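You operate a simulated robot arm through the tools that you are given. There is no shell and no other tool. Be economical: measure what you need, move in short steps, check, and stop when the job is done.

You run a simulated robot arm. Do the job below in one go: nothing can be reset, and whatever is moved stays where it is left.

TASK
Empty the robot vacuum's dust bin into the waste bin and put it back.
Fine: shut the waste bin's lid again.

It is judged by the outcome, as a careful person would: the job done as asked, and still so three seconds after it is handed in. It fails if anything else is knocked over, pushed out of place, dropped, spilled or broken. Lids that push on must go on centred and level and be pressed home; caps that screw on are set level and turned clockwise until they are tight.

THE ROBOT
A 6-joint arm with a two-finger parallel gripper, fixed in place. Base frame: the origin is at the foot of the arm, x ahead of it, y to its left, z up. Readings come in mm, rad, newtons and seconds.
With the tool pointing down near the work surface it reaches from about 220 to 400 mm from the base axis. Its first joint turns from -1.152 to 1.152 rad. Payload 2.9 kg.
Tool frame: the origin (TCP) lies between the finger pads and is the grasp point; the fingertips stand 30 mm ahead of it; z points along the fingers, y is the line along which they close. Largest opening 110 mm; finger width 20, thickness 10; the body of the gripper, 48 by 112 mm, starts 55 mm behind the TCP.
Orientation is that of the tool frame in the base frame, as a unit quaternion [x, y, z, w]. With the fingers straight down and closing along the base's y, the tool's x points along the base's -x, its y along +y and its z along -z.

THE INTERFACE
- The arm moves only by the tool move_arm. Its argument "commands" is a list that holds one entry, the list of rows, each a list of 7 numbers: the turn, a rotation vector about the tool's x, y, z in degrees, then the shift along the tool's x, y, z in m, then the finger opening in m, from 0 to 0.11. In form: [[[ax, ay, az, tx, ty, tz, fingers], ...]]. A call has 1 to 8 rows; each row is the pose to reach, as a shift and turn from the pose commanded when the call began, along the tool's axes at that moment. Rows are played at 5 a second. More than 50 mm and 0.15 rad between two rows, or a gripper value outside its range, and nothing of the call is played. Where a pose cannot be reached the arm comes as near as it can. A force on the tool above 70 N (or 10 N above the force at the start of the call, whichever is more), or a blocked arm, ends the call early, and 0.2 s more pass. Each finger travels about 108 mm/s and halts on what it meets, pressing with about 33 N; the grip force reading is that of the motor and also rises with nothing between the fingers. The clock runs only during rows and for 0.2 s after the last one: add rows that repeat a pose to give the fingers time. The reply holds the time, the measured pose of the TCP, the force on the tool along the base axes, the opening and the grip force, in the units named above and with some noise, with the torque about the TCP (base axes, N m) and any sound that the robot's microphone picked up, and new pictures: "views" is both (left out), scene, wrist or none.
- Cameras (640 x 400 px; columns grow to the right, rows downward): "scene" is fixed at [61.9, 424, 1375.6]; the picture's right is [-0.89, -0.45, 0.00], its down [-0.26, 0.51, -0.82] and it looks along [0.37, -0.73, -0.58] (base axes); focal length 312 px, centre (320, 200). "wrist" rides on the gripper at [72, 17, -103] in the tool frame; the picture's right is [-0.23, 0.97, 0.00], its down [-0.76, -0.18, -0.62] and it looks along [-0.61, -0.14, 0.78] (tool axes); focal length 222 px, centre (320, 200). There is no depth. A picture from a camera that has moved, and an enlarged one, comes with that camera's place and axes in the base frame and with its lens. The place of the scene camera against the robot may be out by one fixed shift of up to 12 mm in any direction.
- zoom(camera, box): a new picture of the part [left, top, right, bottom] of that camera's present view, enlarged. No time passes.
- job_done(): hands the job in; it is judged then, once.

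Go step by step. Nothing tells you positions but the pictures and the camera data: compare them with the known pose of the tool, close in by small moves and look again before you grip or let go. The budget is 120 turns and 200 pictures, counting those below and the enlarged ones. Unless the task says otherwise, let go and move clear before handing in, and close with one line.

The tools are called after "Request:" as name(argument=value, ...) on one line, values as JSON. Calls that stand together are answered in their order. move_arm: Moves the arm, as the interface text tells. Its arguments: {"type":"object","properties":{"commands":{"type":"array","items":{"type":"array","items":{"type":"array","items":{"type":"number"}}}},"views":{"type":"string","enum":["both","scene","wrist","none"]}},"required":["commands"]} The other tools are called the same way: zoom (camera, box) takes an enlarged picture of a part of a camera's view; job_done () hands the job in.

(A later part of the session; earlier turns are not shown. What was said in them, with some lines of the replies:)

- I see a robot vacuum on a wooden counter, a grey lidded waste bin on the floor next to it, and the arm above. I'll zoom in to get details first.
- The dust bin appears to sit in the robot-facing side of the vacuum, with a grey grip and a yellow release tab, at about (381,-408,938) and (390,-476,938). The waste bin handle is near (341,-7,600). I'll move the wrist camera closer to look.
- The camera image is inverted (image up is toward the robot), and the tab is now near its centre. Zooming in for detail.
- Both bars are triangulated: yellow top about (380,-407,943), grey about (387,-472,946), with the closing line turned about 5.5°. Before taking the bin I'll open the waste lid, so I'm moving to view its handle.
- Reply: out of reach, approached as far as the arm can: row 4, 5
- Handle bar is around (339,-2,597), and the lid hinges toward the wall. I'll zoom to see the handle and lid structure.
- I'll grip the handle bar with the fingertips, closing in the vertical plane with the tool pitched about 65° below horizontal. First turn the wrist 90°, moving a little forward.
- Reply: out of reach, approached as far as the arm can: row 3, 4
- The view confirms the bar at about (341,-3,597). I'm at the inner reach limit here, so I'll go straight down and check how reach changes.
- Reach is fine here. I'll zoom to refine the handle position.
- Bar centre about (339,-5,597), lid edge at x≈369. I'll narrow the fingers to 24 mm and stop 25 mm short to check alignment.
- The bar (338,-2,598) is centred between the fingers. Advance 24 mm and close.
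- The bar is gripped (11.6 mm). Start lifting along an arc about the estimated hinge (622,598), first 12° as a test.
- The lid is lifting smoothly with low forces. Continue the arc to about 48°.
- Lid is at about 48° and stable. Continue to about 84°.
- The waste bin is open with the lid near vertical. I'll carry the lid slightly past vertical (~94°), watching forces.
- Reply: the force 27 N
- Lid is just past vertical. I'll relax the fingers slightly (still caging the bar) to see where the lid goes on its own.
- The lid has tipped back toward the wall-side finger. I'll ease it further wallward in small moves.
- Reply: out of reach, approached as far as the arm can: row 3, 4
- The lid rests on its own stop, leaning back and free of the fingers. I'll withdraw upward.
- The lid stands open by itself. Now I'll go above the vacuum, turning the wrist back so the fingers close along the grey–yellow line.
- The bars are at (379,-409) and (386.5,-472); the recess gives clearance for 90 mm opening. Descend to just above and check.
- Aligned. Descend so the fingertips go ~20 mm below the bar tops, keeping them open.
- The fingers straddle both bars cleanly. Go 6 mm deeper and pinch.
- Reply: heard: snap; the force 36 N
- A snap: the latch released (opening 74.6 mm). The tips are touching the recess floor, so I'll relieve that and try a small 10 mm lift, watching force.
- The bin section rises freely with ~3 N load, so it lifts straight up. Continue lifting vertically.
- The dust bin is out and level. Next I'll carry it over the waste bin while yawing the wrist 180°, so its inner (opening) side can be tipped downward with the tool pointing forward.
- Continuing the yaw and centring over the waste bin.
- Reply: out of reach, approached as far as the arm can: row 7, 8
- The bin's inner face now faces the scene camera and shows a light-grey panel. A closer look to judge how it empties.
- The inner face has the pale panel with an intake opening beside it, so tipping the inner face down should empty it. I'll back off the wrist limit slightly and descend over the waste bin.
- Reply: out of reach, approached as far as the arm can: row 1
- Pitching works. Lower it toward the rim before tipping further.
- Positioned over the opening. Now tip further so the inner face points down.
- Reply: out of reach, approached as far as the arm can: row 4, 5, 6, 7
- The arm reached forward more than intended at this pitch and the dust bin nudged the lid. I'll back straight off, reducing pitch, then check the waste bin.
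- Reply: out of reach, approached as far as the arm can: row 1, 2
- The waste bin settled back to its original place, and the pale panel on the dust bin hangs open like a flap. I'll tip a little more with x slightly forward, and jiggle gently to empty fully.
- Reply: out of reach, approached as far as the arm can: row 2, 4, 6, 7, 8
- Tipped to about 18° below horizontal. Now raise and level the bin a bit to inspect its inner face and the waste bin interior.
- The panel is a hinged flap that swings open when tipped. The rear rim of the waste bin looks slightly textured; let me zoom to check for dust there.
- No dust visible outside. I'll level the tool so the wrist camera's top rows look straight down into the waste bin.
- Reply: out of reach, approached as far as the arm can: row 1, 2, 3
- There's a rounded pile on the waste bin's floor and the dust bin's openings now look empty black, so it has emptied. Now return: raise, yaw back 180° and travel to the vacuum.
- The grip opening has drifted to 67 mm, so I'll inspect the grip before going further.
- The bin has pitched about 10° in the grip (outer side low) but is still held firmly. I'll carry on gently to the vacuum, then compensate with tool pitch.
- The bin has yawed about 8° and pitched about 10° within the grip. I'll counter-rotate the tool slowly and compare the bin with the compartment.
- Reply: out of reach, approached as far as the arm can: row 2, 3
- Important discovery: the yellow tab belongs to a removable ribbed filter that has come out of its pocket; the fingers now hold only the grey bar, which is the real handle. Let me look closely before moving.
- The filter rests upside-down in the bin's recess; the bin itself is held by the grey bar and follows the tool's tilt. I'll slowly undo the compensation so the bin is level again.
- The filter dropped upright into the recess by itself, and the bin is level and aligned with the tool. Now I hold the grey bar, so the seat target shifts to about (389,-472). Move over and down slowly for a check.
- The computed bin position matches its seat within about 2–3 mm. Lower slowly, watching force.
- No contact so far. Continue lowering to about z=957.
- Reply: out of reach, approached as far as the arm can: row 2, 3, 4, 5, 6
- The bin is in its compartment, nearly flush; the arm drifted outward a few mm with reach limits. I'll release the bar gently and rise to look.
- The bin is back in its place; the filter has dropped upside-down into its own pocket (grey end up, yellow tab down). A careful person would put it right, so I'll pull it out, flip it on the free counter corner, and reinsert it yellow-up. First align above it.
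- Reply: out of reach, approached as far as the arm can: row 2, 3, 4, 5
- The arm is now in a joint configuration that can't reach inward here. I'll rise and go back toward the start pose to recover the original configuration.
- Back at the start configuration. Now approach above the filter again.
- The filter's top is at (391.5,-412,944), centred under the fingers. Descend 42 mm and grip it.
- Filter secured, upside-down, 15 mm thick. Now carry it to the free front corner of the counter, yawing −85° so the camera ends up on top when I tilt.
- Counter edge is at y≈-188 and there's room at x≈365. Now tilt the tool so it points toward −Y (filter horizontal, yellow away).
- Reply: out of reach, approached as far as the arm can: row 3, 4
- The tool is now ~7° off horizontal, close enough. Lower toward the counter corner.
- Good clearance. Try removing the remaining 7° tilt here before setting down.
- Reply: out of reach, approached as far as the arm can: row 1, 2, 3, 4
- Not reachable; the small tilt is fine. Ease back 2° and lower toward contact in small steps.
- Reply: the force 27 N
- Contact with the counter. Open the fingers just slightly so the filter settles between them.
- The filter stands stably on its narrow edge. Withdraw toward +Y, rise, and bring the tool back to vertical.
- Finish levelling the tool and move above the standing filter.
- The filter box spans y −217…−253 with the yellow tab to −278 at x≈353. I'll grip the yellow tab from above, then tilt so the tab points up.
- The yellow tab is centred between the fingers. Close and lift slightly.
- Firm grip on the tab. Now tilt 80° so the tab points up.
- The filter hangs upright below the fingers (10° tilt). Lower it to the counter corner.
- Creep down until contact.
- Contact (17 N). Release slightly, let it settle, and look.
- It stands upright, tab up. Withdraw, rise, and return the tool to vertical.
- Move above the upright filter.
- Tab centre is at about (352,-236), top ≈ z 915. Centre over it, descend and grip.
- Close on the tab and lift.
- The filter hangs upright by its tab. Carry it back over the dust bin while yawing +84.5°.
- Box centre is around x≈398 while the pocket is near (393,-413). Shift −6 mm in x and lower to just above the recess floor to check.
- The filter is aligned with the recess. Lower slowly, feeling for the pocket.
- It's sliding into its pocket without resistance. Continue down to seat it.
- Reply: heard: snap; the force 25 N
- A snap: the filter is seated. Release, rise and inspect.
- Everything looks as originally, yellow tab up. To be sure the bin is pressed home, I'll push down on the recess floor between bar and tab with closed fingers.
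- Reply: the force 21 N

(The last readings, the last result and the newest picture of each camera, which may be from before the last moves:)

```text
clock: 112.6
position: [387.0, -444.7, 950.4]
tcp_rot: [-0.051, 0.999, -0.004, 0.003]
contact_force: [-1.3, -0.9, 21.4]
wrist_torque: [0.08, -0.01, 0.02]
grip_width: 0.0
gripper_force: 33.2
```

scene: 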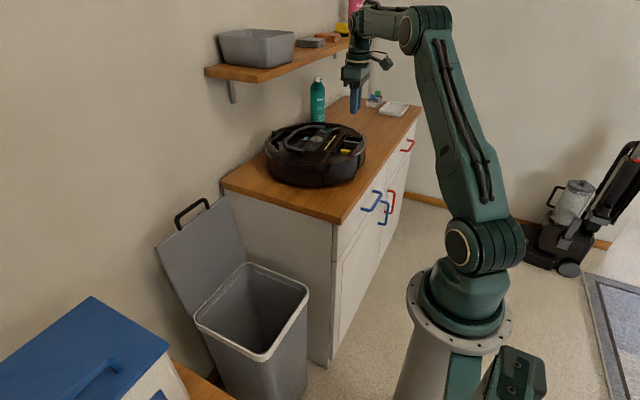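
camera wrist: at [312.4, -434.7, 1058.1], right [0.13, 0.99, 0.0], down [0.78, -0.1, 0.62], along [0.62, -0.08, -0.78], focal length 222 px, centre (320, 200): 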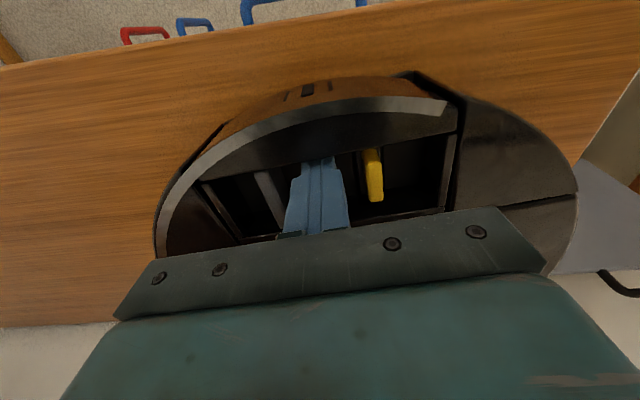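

The floor is at the original height (TCP 950). Press a bit harder to confirm the latch.

Request:
move_arm(commands=[[[0, 0, 0, 0, 0, 0.004, 0], [0, 0, 0, 0, 0, 0.008, 0], [0, 0, 0, 0, 0, 0.008, 0]]], views="none")

Request:
move_arm(commands=[[[0, 0, 0, 0, 0, -0.01, 0], [0, 0, 0, 0, 0, -0.04, 0], [0, 0, 0, 0, 0, -0.08, 0], [0, 0, 0, 0, 0, -0.12, 0], [0, 0, 0, 0, 0, -0.15, 0]]], views="wrist")

Request:
zoom(camera="wrist", box=[200, 40, 480, 230])

```text
clock: 113.4
position: [390.1, -447.2, 951.1]
tcp_rot: [-0.051, 0.999, -0.01, 0.008]
contact_force: [0.4, 3.6, 60.9]
wrist_torque: [0.23, -0.01, 0.27]
grip_width: 0.0
gripper_force: 33.5
```

```text
clock: 114.6
position: [385.3, -443.6, 1087.9]
tcp_rot: [-0.052, 0.999, 0.0, -0.001]
contact_force: [0.8, -0.2, -0.3]
wrist_torque: [-0.03, 0.02, 0.04]
grip_width: 0.0
gripper_force: 33.3
camera wrist: at [311.0, -434.6, 1191.5], right [0.13, 0.99, 0.0], down [0.78, -0.1, 0.62], along [0.62, -0.08, -0.78], focal length 222 px, centre (320, 200)
```

wrist: 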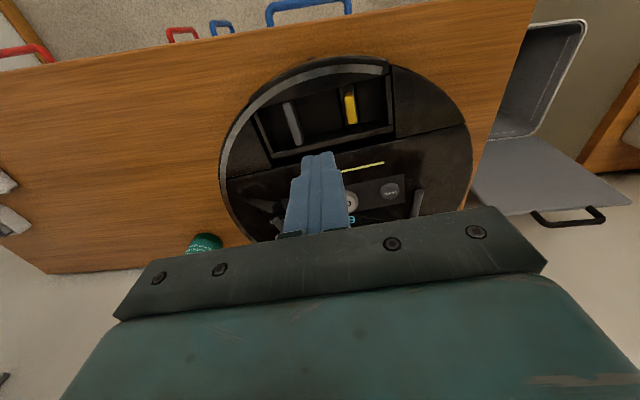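

```text
2.11 times, centred on (340, 135) of wrist
camera zoom: at [311.0, -434.6, 1191.5], right [0.13, 0.99, 0.0], down [0.78, -0.1, 0.62], along [0.62, -0.08, -0.78], focal length 468 px, centre (278, 337)
```

zoom: 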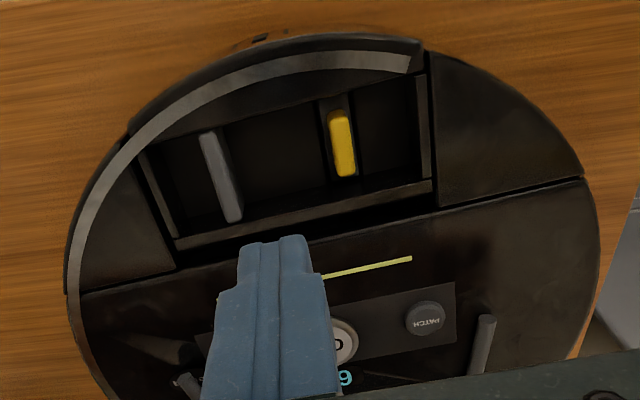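

The chord gap now matches the original picture, so the bin is fully home. One comparison view from the scene camera.

Request:
zoom(camera="scene", box=[250, 100, 390, 200])

```text
4.00 times, centred on (320, 150) of scene
camera zoom: at [61.9, 424.1, 1375.6], right [-0.89, -0.45, 0.0], down [-0.26, 0.51, -0.82], along [0.37, -0.73, -0.58], focal length 1246 px, centre (320, 400)
```

zoom: 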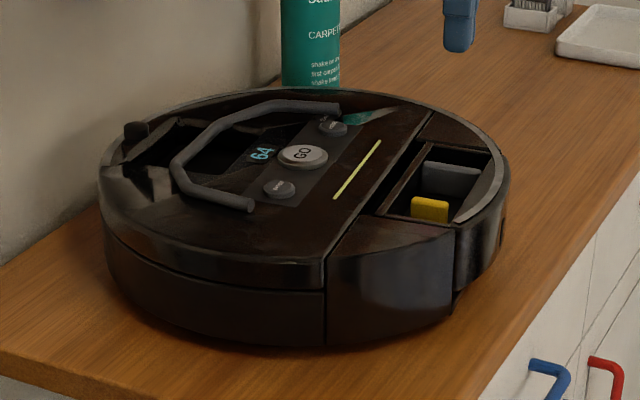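

The bin and filter match their original look. Now close the waste bin lid: fly back, turning the wrist to the handle grip orientation.

Request:
move_arm(commands=[[[0, 0, 8, -0.0095, 0.046, -0.002, 0.034], [0, 0, 16, -0.019, 0.092, -0.004, 0.034], [0, 0, 24, -0.0285, 0.138, -0.006, 0.034], [0, 0, 32, -0.038, 0.184, -0.008, 0.034], [0, 0, 40, -0.0475, 0.23, -0.01, 0.034], [0, 0, 48, -0.057, 0.276, -0.012, 0.034], [0, 0, 56, -0.0665, 0.322, -0.012, 0.034], [0, 0, 64, -0.076, 0.368, -0.012, 0.034]]], views="none")

Request:
move_arm(commands=[[[0, 0, 8, 0, 0, 0, 0.034], [0, 0, 16, 0, 0, 0, 0.034], [0, 0, 24, 0, 0, 0, 0.034], [0, 0, 31.9, 0, 0, 0, 0.034], [0, 0, 31.9, 0, 0, 0, 0.034]]], views="none")

```text
clock: 116.4
position: [424.1, -69.2, 1101.6]
tcp_rot: [0.487, 0.874, 0.0, 0.001]
contact_force: [0.5, 0.4, 0.0]
wrist_torque: [-0.03, 0.02, 0.02]
grip_width: 33.8
gripper_force: 0.0
```

```text
clock: 117.6
position: [424.3, -71.4, 1099.7]
tcp_rot: [0.708, 0.707, 0.0, 0.001]
contact_force: [0.5, 0.0, -0.3]
wrist_torque: [0.0, 0.01, 0.01]
grip_width: 33.9
gripper_force: 0.0
```

Request:
move_arm(commands=[[[1, 0, 0, 0.012, 0.034, 0.01, 0.034], [2, 0, 0, 0.024, 0.068, 0.02, 0.034], [3, 0, 0, 0.036, 0.102, 0.03, 0.034], [4, 0, 0, 0.048, 0.136, 0.045, 0.034], [5, 0, 0, 0.06, 0.17, 0.06, 0.034], [5, 0, 0, 0.066, 0.204, 0.08, 0.034], [5, 0, 0, 0.066, 0.235, 0.1, 0.034], [5, 0, 0, 0.066, 0.235, 0.12, 0.034]]], views="wrist")

Request:
zoom(camera="wrist", box=[220, 40, 440, 240])

```text
clock: 119.4
position: [648.0, -5.1, 978.2]
tcp_rot: [0.706, 0.706, -0.032, -0.031]
contact_force: [0.4, 0.5, -0.4]
wrist_torque: [-0.02, 0.04, 0.0]
grip_width: 34.0
gripper_force: 0.0
out of reach, approached as far as the arm can: row 7, 8
camera wrist: at [674.5, 67.4, 1079.1], right [0.97, -0.23, -0.09], down [-0.12, -0.76, 0.64], along [-0.21, -0.61, -0.77], focal length 222 px, centre (320, 200)
```

wrist: 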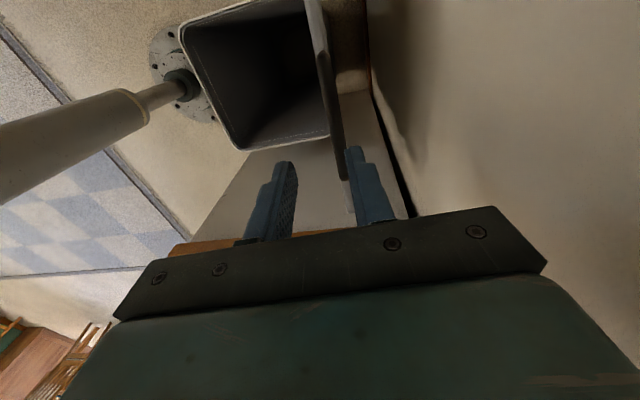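

```text
2.00 times, centred on (330, 140) of wrist
camera zoom: at [674.5, 67.4, 1079.1], right [0.97, -0.23, -0.09], down [-0.12, -0.76, 0.64], along [-0.21, -0.61, -0.77], focal length 444 px, centre (300, 320)
```

zoom: 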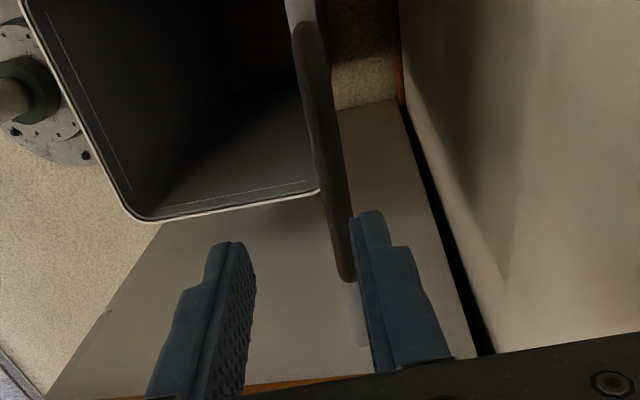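

The bar is at about (653,-4,880). Descend straddling it and grip.

Request:
move_arm(commands=[[[0, 0, 0, 0, 0.0033, 0.0378, 0.034], [0, 0, 0, 0, 0.0113, 0.0372, 0.034], [0, 0, 0, 0, 0.0132, 0.059, 0.034], [0, 0, 0, 0, 0.0148, 0.077, 0.034], [0, 0, 0, 0, 0.0148, 0.077, 0.034]]], views="wrist")

Request:
zoom(camera="wrist", box=[220, 40, 440, 240])

```text
clock: 120.6
position: [658.5, -5.5, 899.6]
tcp_rot: [0.707, 0.706, -0.031, -0.031]
contact_force: [-0.6, -0.3, 0.3]
wrist_torque: [0.0, 0.03, 0.0]
grip_width: 33.9
gripper_force: 0.0
camera wrist: at [683.6, 67.1, 1001.0], right [0.97, -0.23, -0.08], down [-0.12, -0.76, 0.64], along [-0.21, -0.61, -0.77], focal length 222 px, centre (320, 200)
```

wrist: 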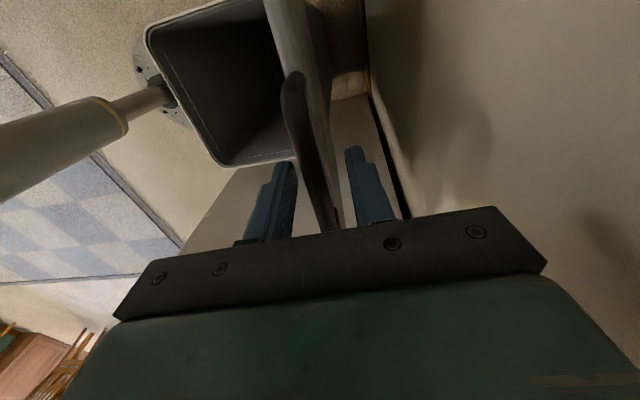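

```text
2.00 times, centred on (330, 140) of wrist
camera zoom: at [683.6, 67.1, 1001.0], right [0.97, -0.23, -0.08], down [-0.12, -0.76, 0.64], along [-0.21, -0.61, -0.77], focal length 444 px, centre (300, 320)
```

zoom: 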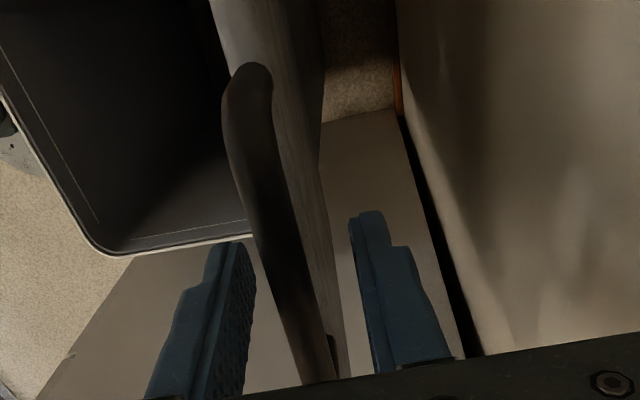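

The bar is between the fingers. Close on it, then swing the lid forward along the arc.

Request:
move_arm(commands=[[[0, 0, 0, 0, -0.0025, 0, 0.02], [0, 0, 0, 0, -0.0025, 0, 0], [0, 0, 0, 0, -0.0025, 0, 0]]], views="none")

Request:
move_arm(commands=[[[-1.4, 0, 0, 0, -0.0226, 0.0003, 0], [-2.8, 0, 0, 0, -0.0453, 0.0023, 0], [-4.2, 0, 0, 0, -0.0677, 0.0061, 0], [-5.6, 0, 0, 0, -0.0898, 0.0117, 0], [-7, 0, 0, 0, -0.1114, 0.0189, 0], [-8.4, 0, 0, 0, -0.1324, 0.0277, 0], [-9.8, 0, 0, 0, -0.1525, 0.0382, 0], [-11.2, 0, 0, 0, -0.1719, 0.0501, 0]]], views="scene")

```text
clock: 121.4
position: [655.7, -4.6, 900.6]
tcp_rot: [0.706, 0.707, -0.031, -0.03]
contact_force: [0.1, 0.1, -0.5]
wrist_torque: [0.02, 0.03, -0.04]
grip_width: 11.3
gripper_force: 33.5
```

```text
clock: 123.2
position: [479.0, -5.5, 865.8]
tcp_rot: [0.706, 0.706, 0.037, 0.04]
contact_force: [2.8, 2.1, -0.2]
wrist_torque: [-0.09, -0.01, 0.16]
grip_width: 11.7
gripper_force: 32.6
```

scene: 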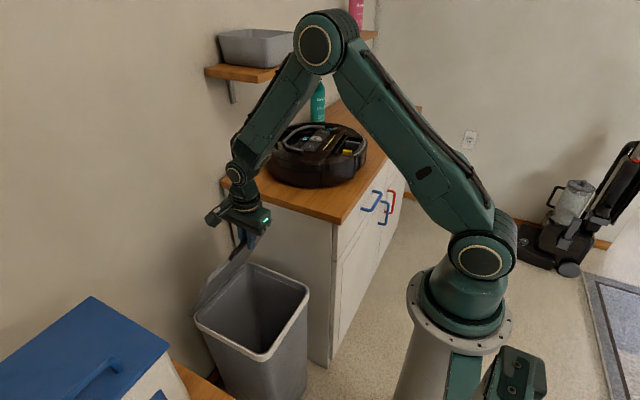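

Lid is swinging down smoothly. Continue.

Request:
move_arm(commands=[[[-1.4, 0, 0, 0, -0.0206, 0.0096, 0], [-2.8, 0, 0, 0, -0.0404, 0.0208, 0], [-4.2, 0, 0, 0, -0.0592, 0.0334, 0], [-5.6, 0, 0, 0, -0.077, 0.0476, 0], [-7, 0, 0, 0, -0.0936, 0.0629, 0], [-8.4, 0, 0, 0, -0.109, 0.0796, 0], [-9.8, 0, 0, 0, -0.123, 0.0974, 0], [-11.2, 0, 0, 0, -0.1356, 0.1161, 0]]], views="none")

```text
clock: 125.0
position: [357.3, -4.2, 734.3]
tcp_rot: [0.699, 0.698, 0.107, 0.108]
contact_force: [4.7, 1.8, -0.6]
wrist_torque: [0.09, 0.04, 0.57]
grip_width: 11.3
gripper_force: 33.1
```

Request:
move_arm(commands=[[[-1.4, 0, 0, 0, -0.0147, 0.0172, 0], [-2.8, 0, 0, 0, -0.0281, 0.0354, 0], [-4.2, 0, 0, 0, -0.04, 0.0546, 0], [-5.4, 0, 0, 0, -0.0491, 0.0724, 0], [-6.3, 0, 0, 0, -0.0552, 0.0861, 0], [-7.1, 0, 0, 0, -0.0598, 0.0978, 0], [-7.6, 0, 0, 0, -0.0623, 0.1048, 0]]], views="both")

Request:
zoom(camera="scene", box=[180, 230, 340, 370])

```text
clock: 126.6
position: [329.8, -5.7, 616.9]
tcp_rot: [0.69, 0.691, 0.153, 0.154]
contact_force: [6.1, 1.3, 0.2]
wrist_torque: [-0.45, 0.0, 0.53]
grip_width: 11.4
gripper_force: 32.7
camera wrist: at [300.1, 67.1, 716.9], right [0.88, -0.23, 0.41], down [-0.42, -0.76, 0.49], along [0.2, -0.61, -0.77], focal length 222 px, centre (320, 200)
```

scene: 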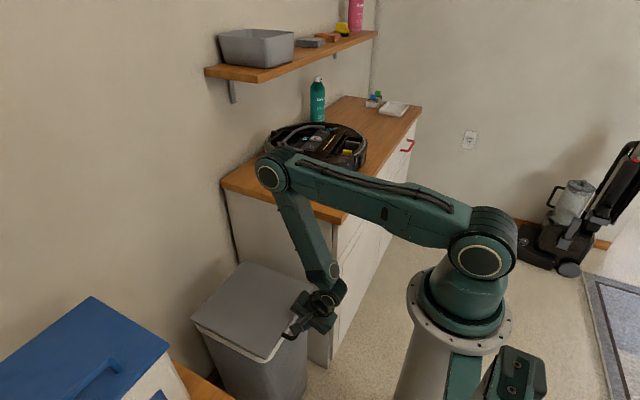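
wrist: 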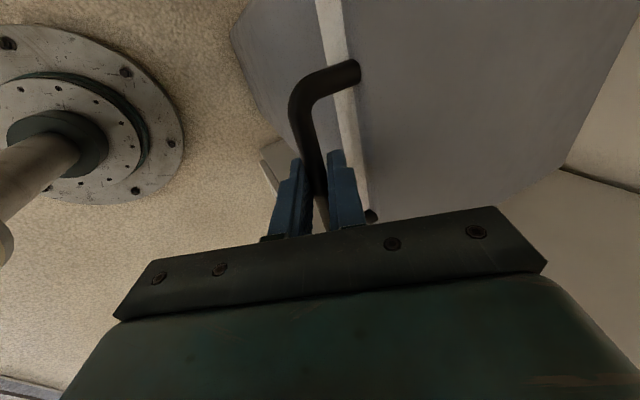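

```text
2.86 times, centred on (260, 300) of scene
camera zoom: at [62.0, 424.1, 1375.6], right [-0.89, -0.45, 0.0], down [-0.26, 0.51, -0.82], along [0.37, -0.73, -0.58], focal length 890 px, centre (491, -86)
```

zoom: 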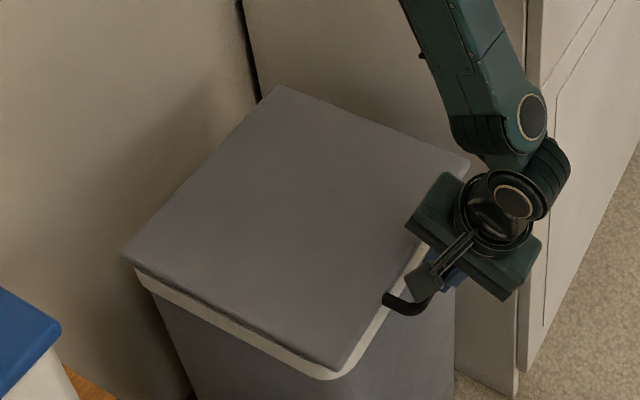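

The lid is down. Press 3 mm for firm contact, then release and back off.

Request:
move_arm(commands=[[[0, 0, 0, 0, -0.0013, 0.0027, 0], [0, 0, 0, 0, -0.0013, 0.0027, 0]]], views="none")

Request:
move_arm(commands=[[[0, 0, 0, 0, 0.0005, -0.001, 0.015], [0, 0, 0, 0, 0.0005, -0.001, 0.024], [0, 0, 0, 0, 0.0005, -0.02, 0.024], [0, 0, 0, 0, 0.0005, -0.05, 0.024], [0, 0, 0, 0, 0.01, -0.09, 0.024], [0, 0, 0, 0, 0.03, -0.12, 0.024], [0, 0, 0, 0, 0.06, -0.15, 0.024]]], views="both")

Request:
zoom(camera="scene", box=[160, 230, 360, 400])

```text
clock: 127.2
position: [329.8, -5.1, 613.5]
tcp_rot: [0.689, 0.69, 0.155, 0.155]
contact_force: [2.8, 1.2, 32.5]
wrist_torque: [-0.33, -0.2, 0.59]
grip_width: 11.8
gripper_force: 33.0
```

```text
clock: 128.8
position: [320.1, -5.5, 775.9]
tcp_rot: [0.69, 0.691, 0.153, 0.154]
contact_force: [0.0, 0.0, 0.3]
wrist_torque: [-0.02, 0.0, 0.02]
grip_width: 23.9
gripper_force: 0.0
camera wrist: at [292.0, 67.4, 875.8], right [0.88, -0.23, 0.41], down [-0.42, -0.76, 0.49], along [0.2, -0.61, -0.77], focal length 222 px, centre (320, 200)
```

scene: 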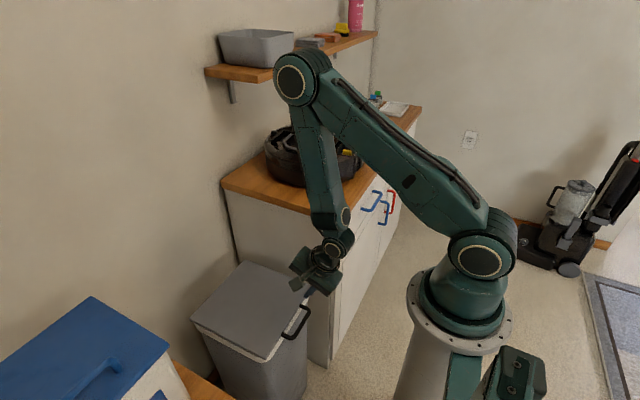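
wrist: 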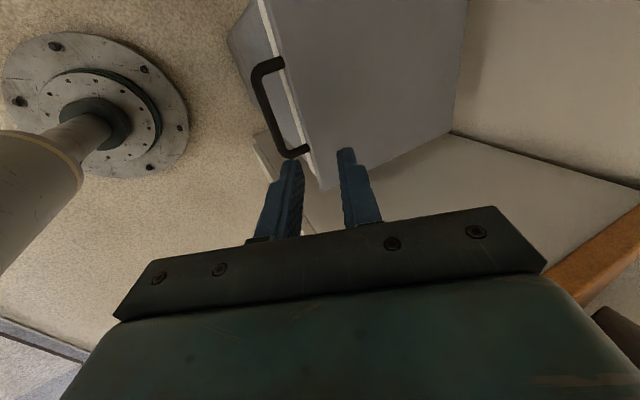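

```text
2.35 times, centred on (260, 315) of scene
camera zoom: at [61.9, 424.0, 1375.6], right [-0.89, -0.45, 0.0], down [-0.26, 0.51, -0.82], along [0.37, -0.73, -0.58], focal length 733 px, centre (461, -71)
```

zoom: 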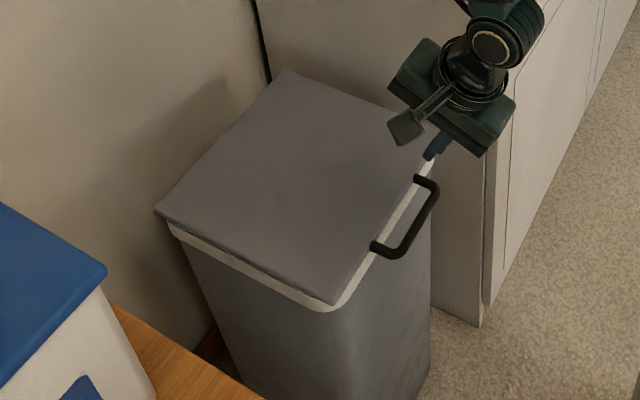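

The waste bin and its closed lid look the same as at the start, the dust bin and filter are back in the vacuum, and the arm is clear. Handing in.

Request:
job_done()

```text
The job is handed in.
```

I emptied the dust bin into the waste bin, put it back in the vacuum and pressed it home, and shut the waste bin's lid. Along the way the bin's filter came out, so I refitted it yellow tab up until it snapped in. The vacuum also ended up roughly 10 mm from where it started.
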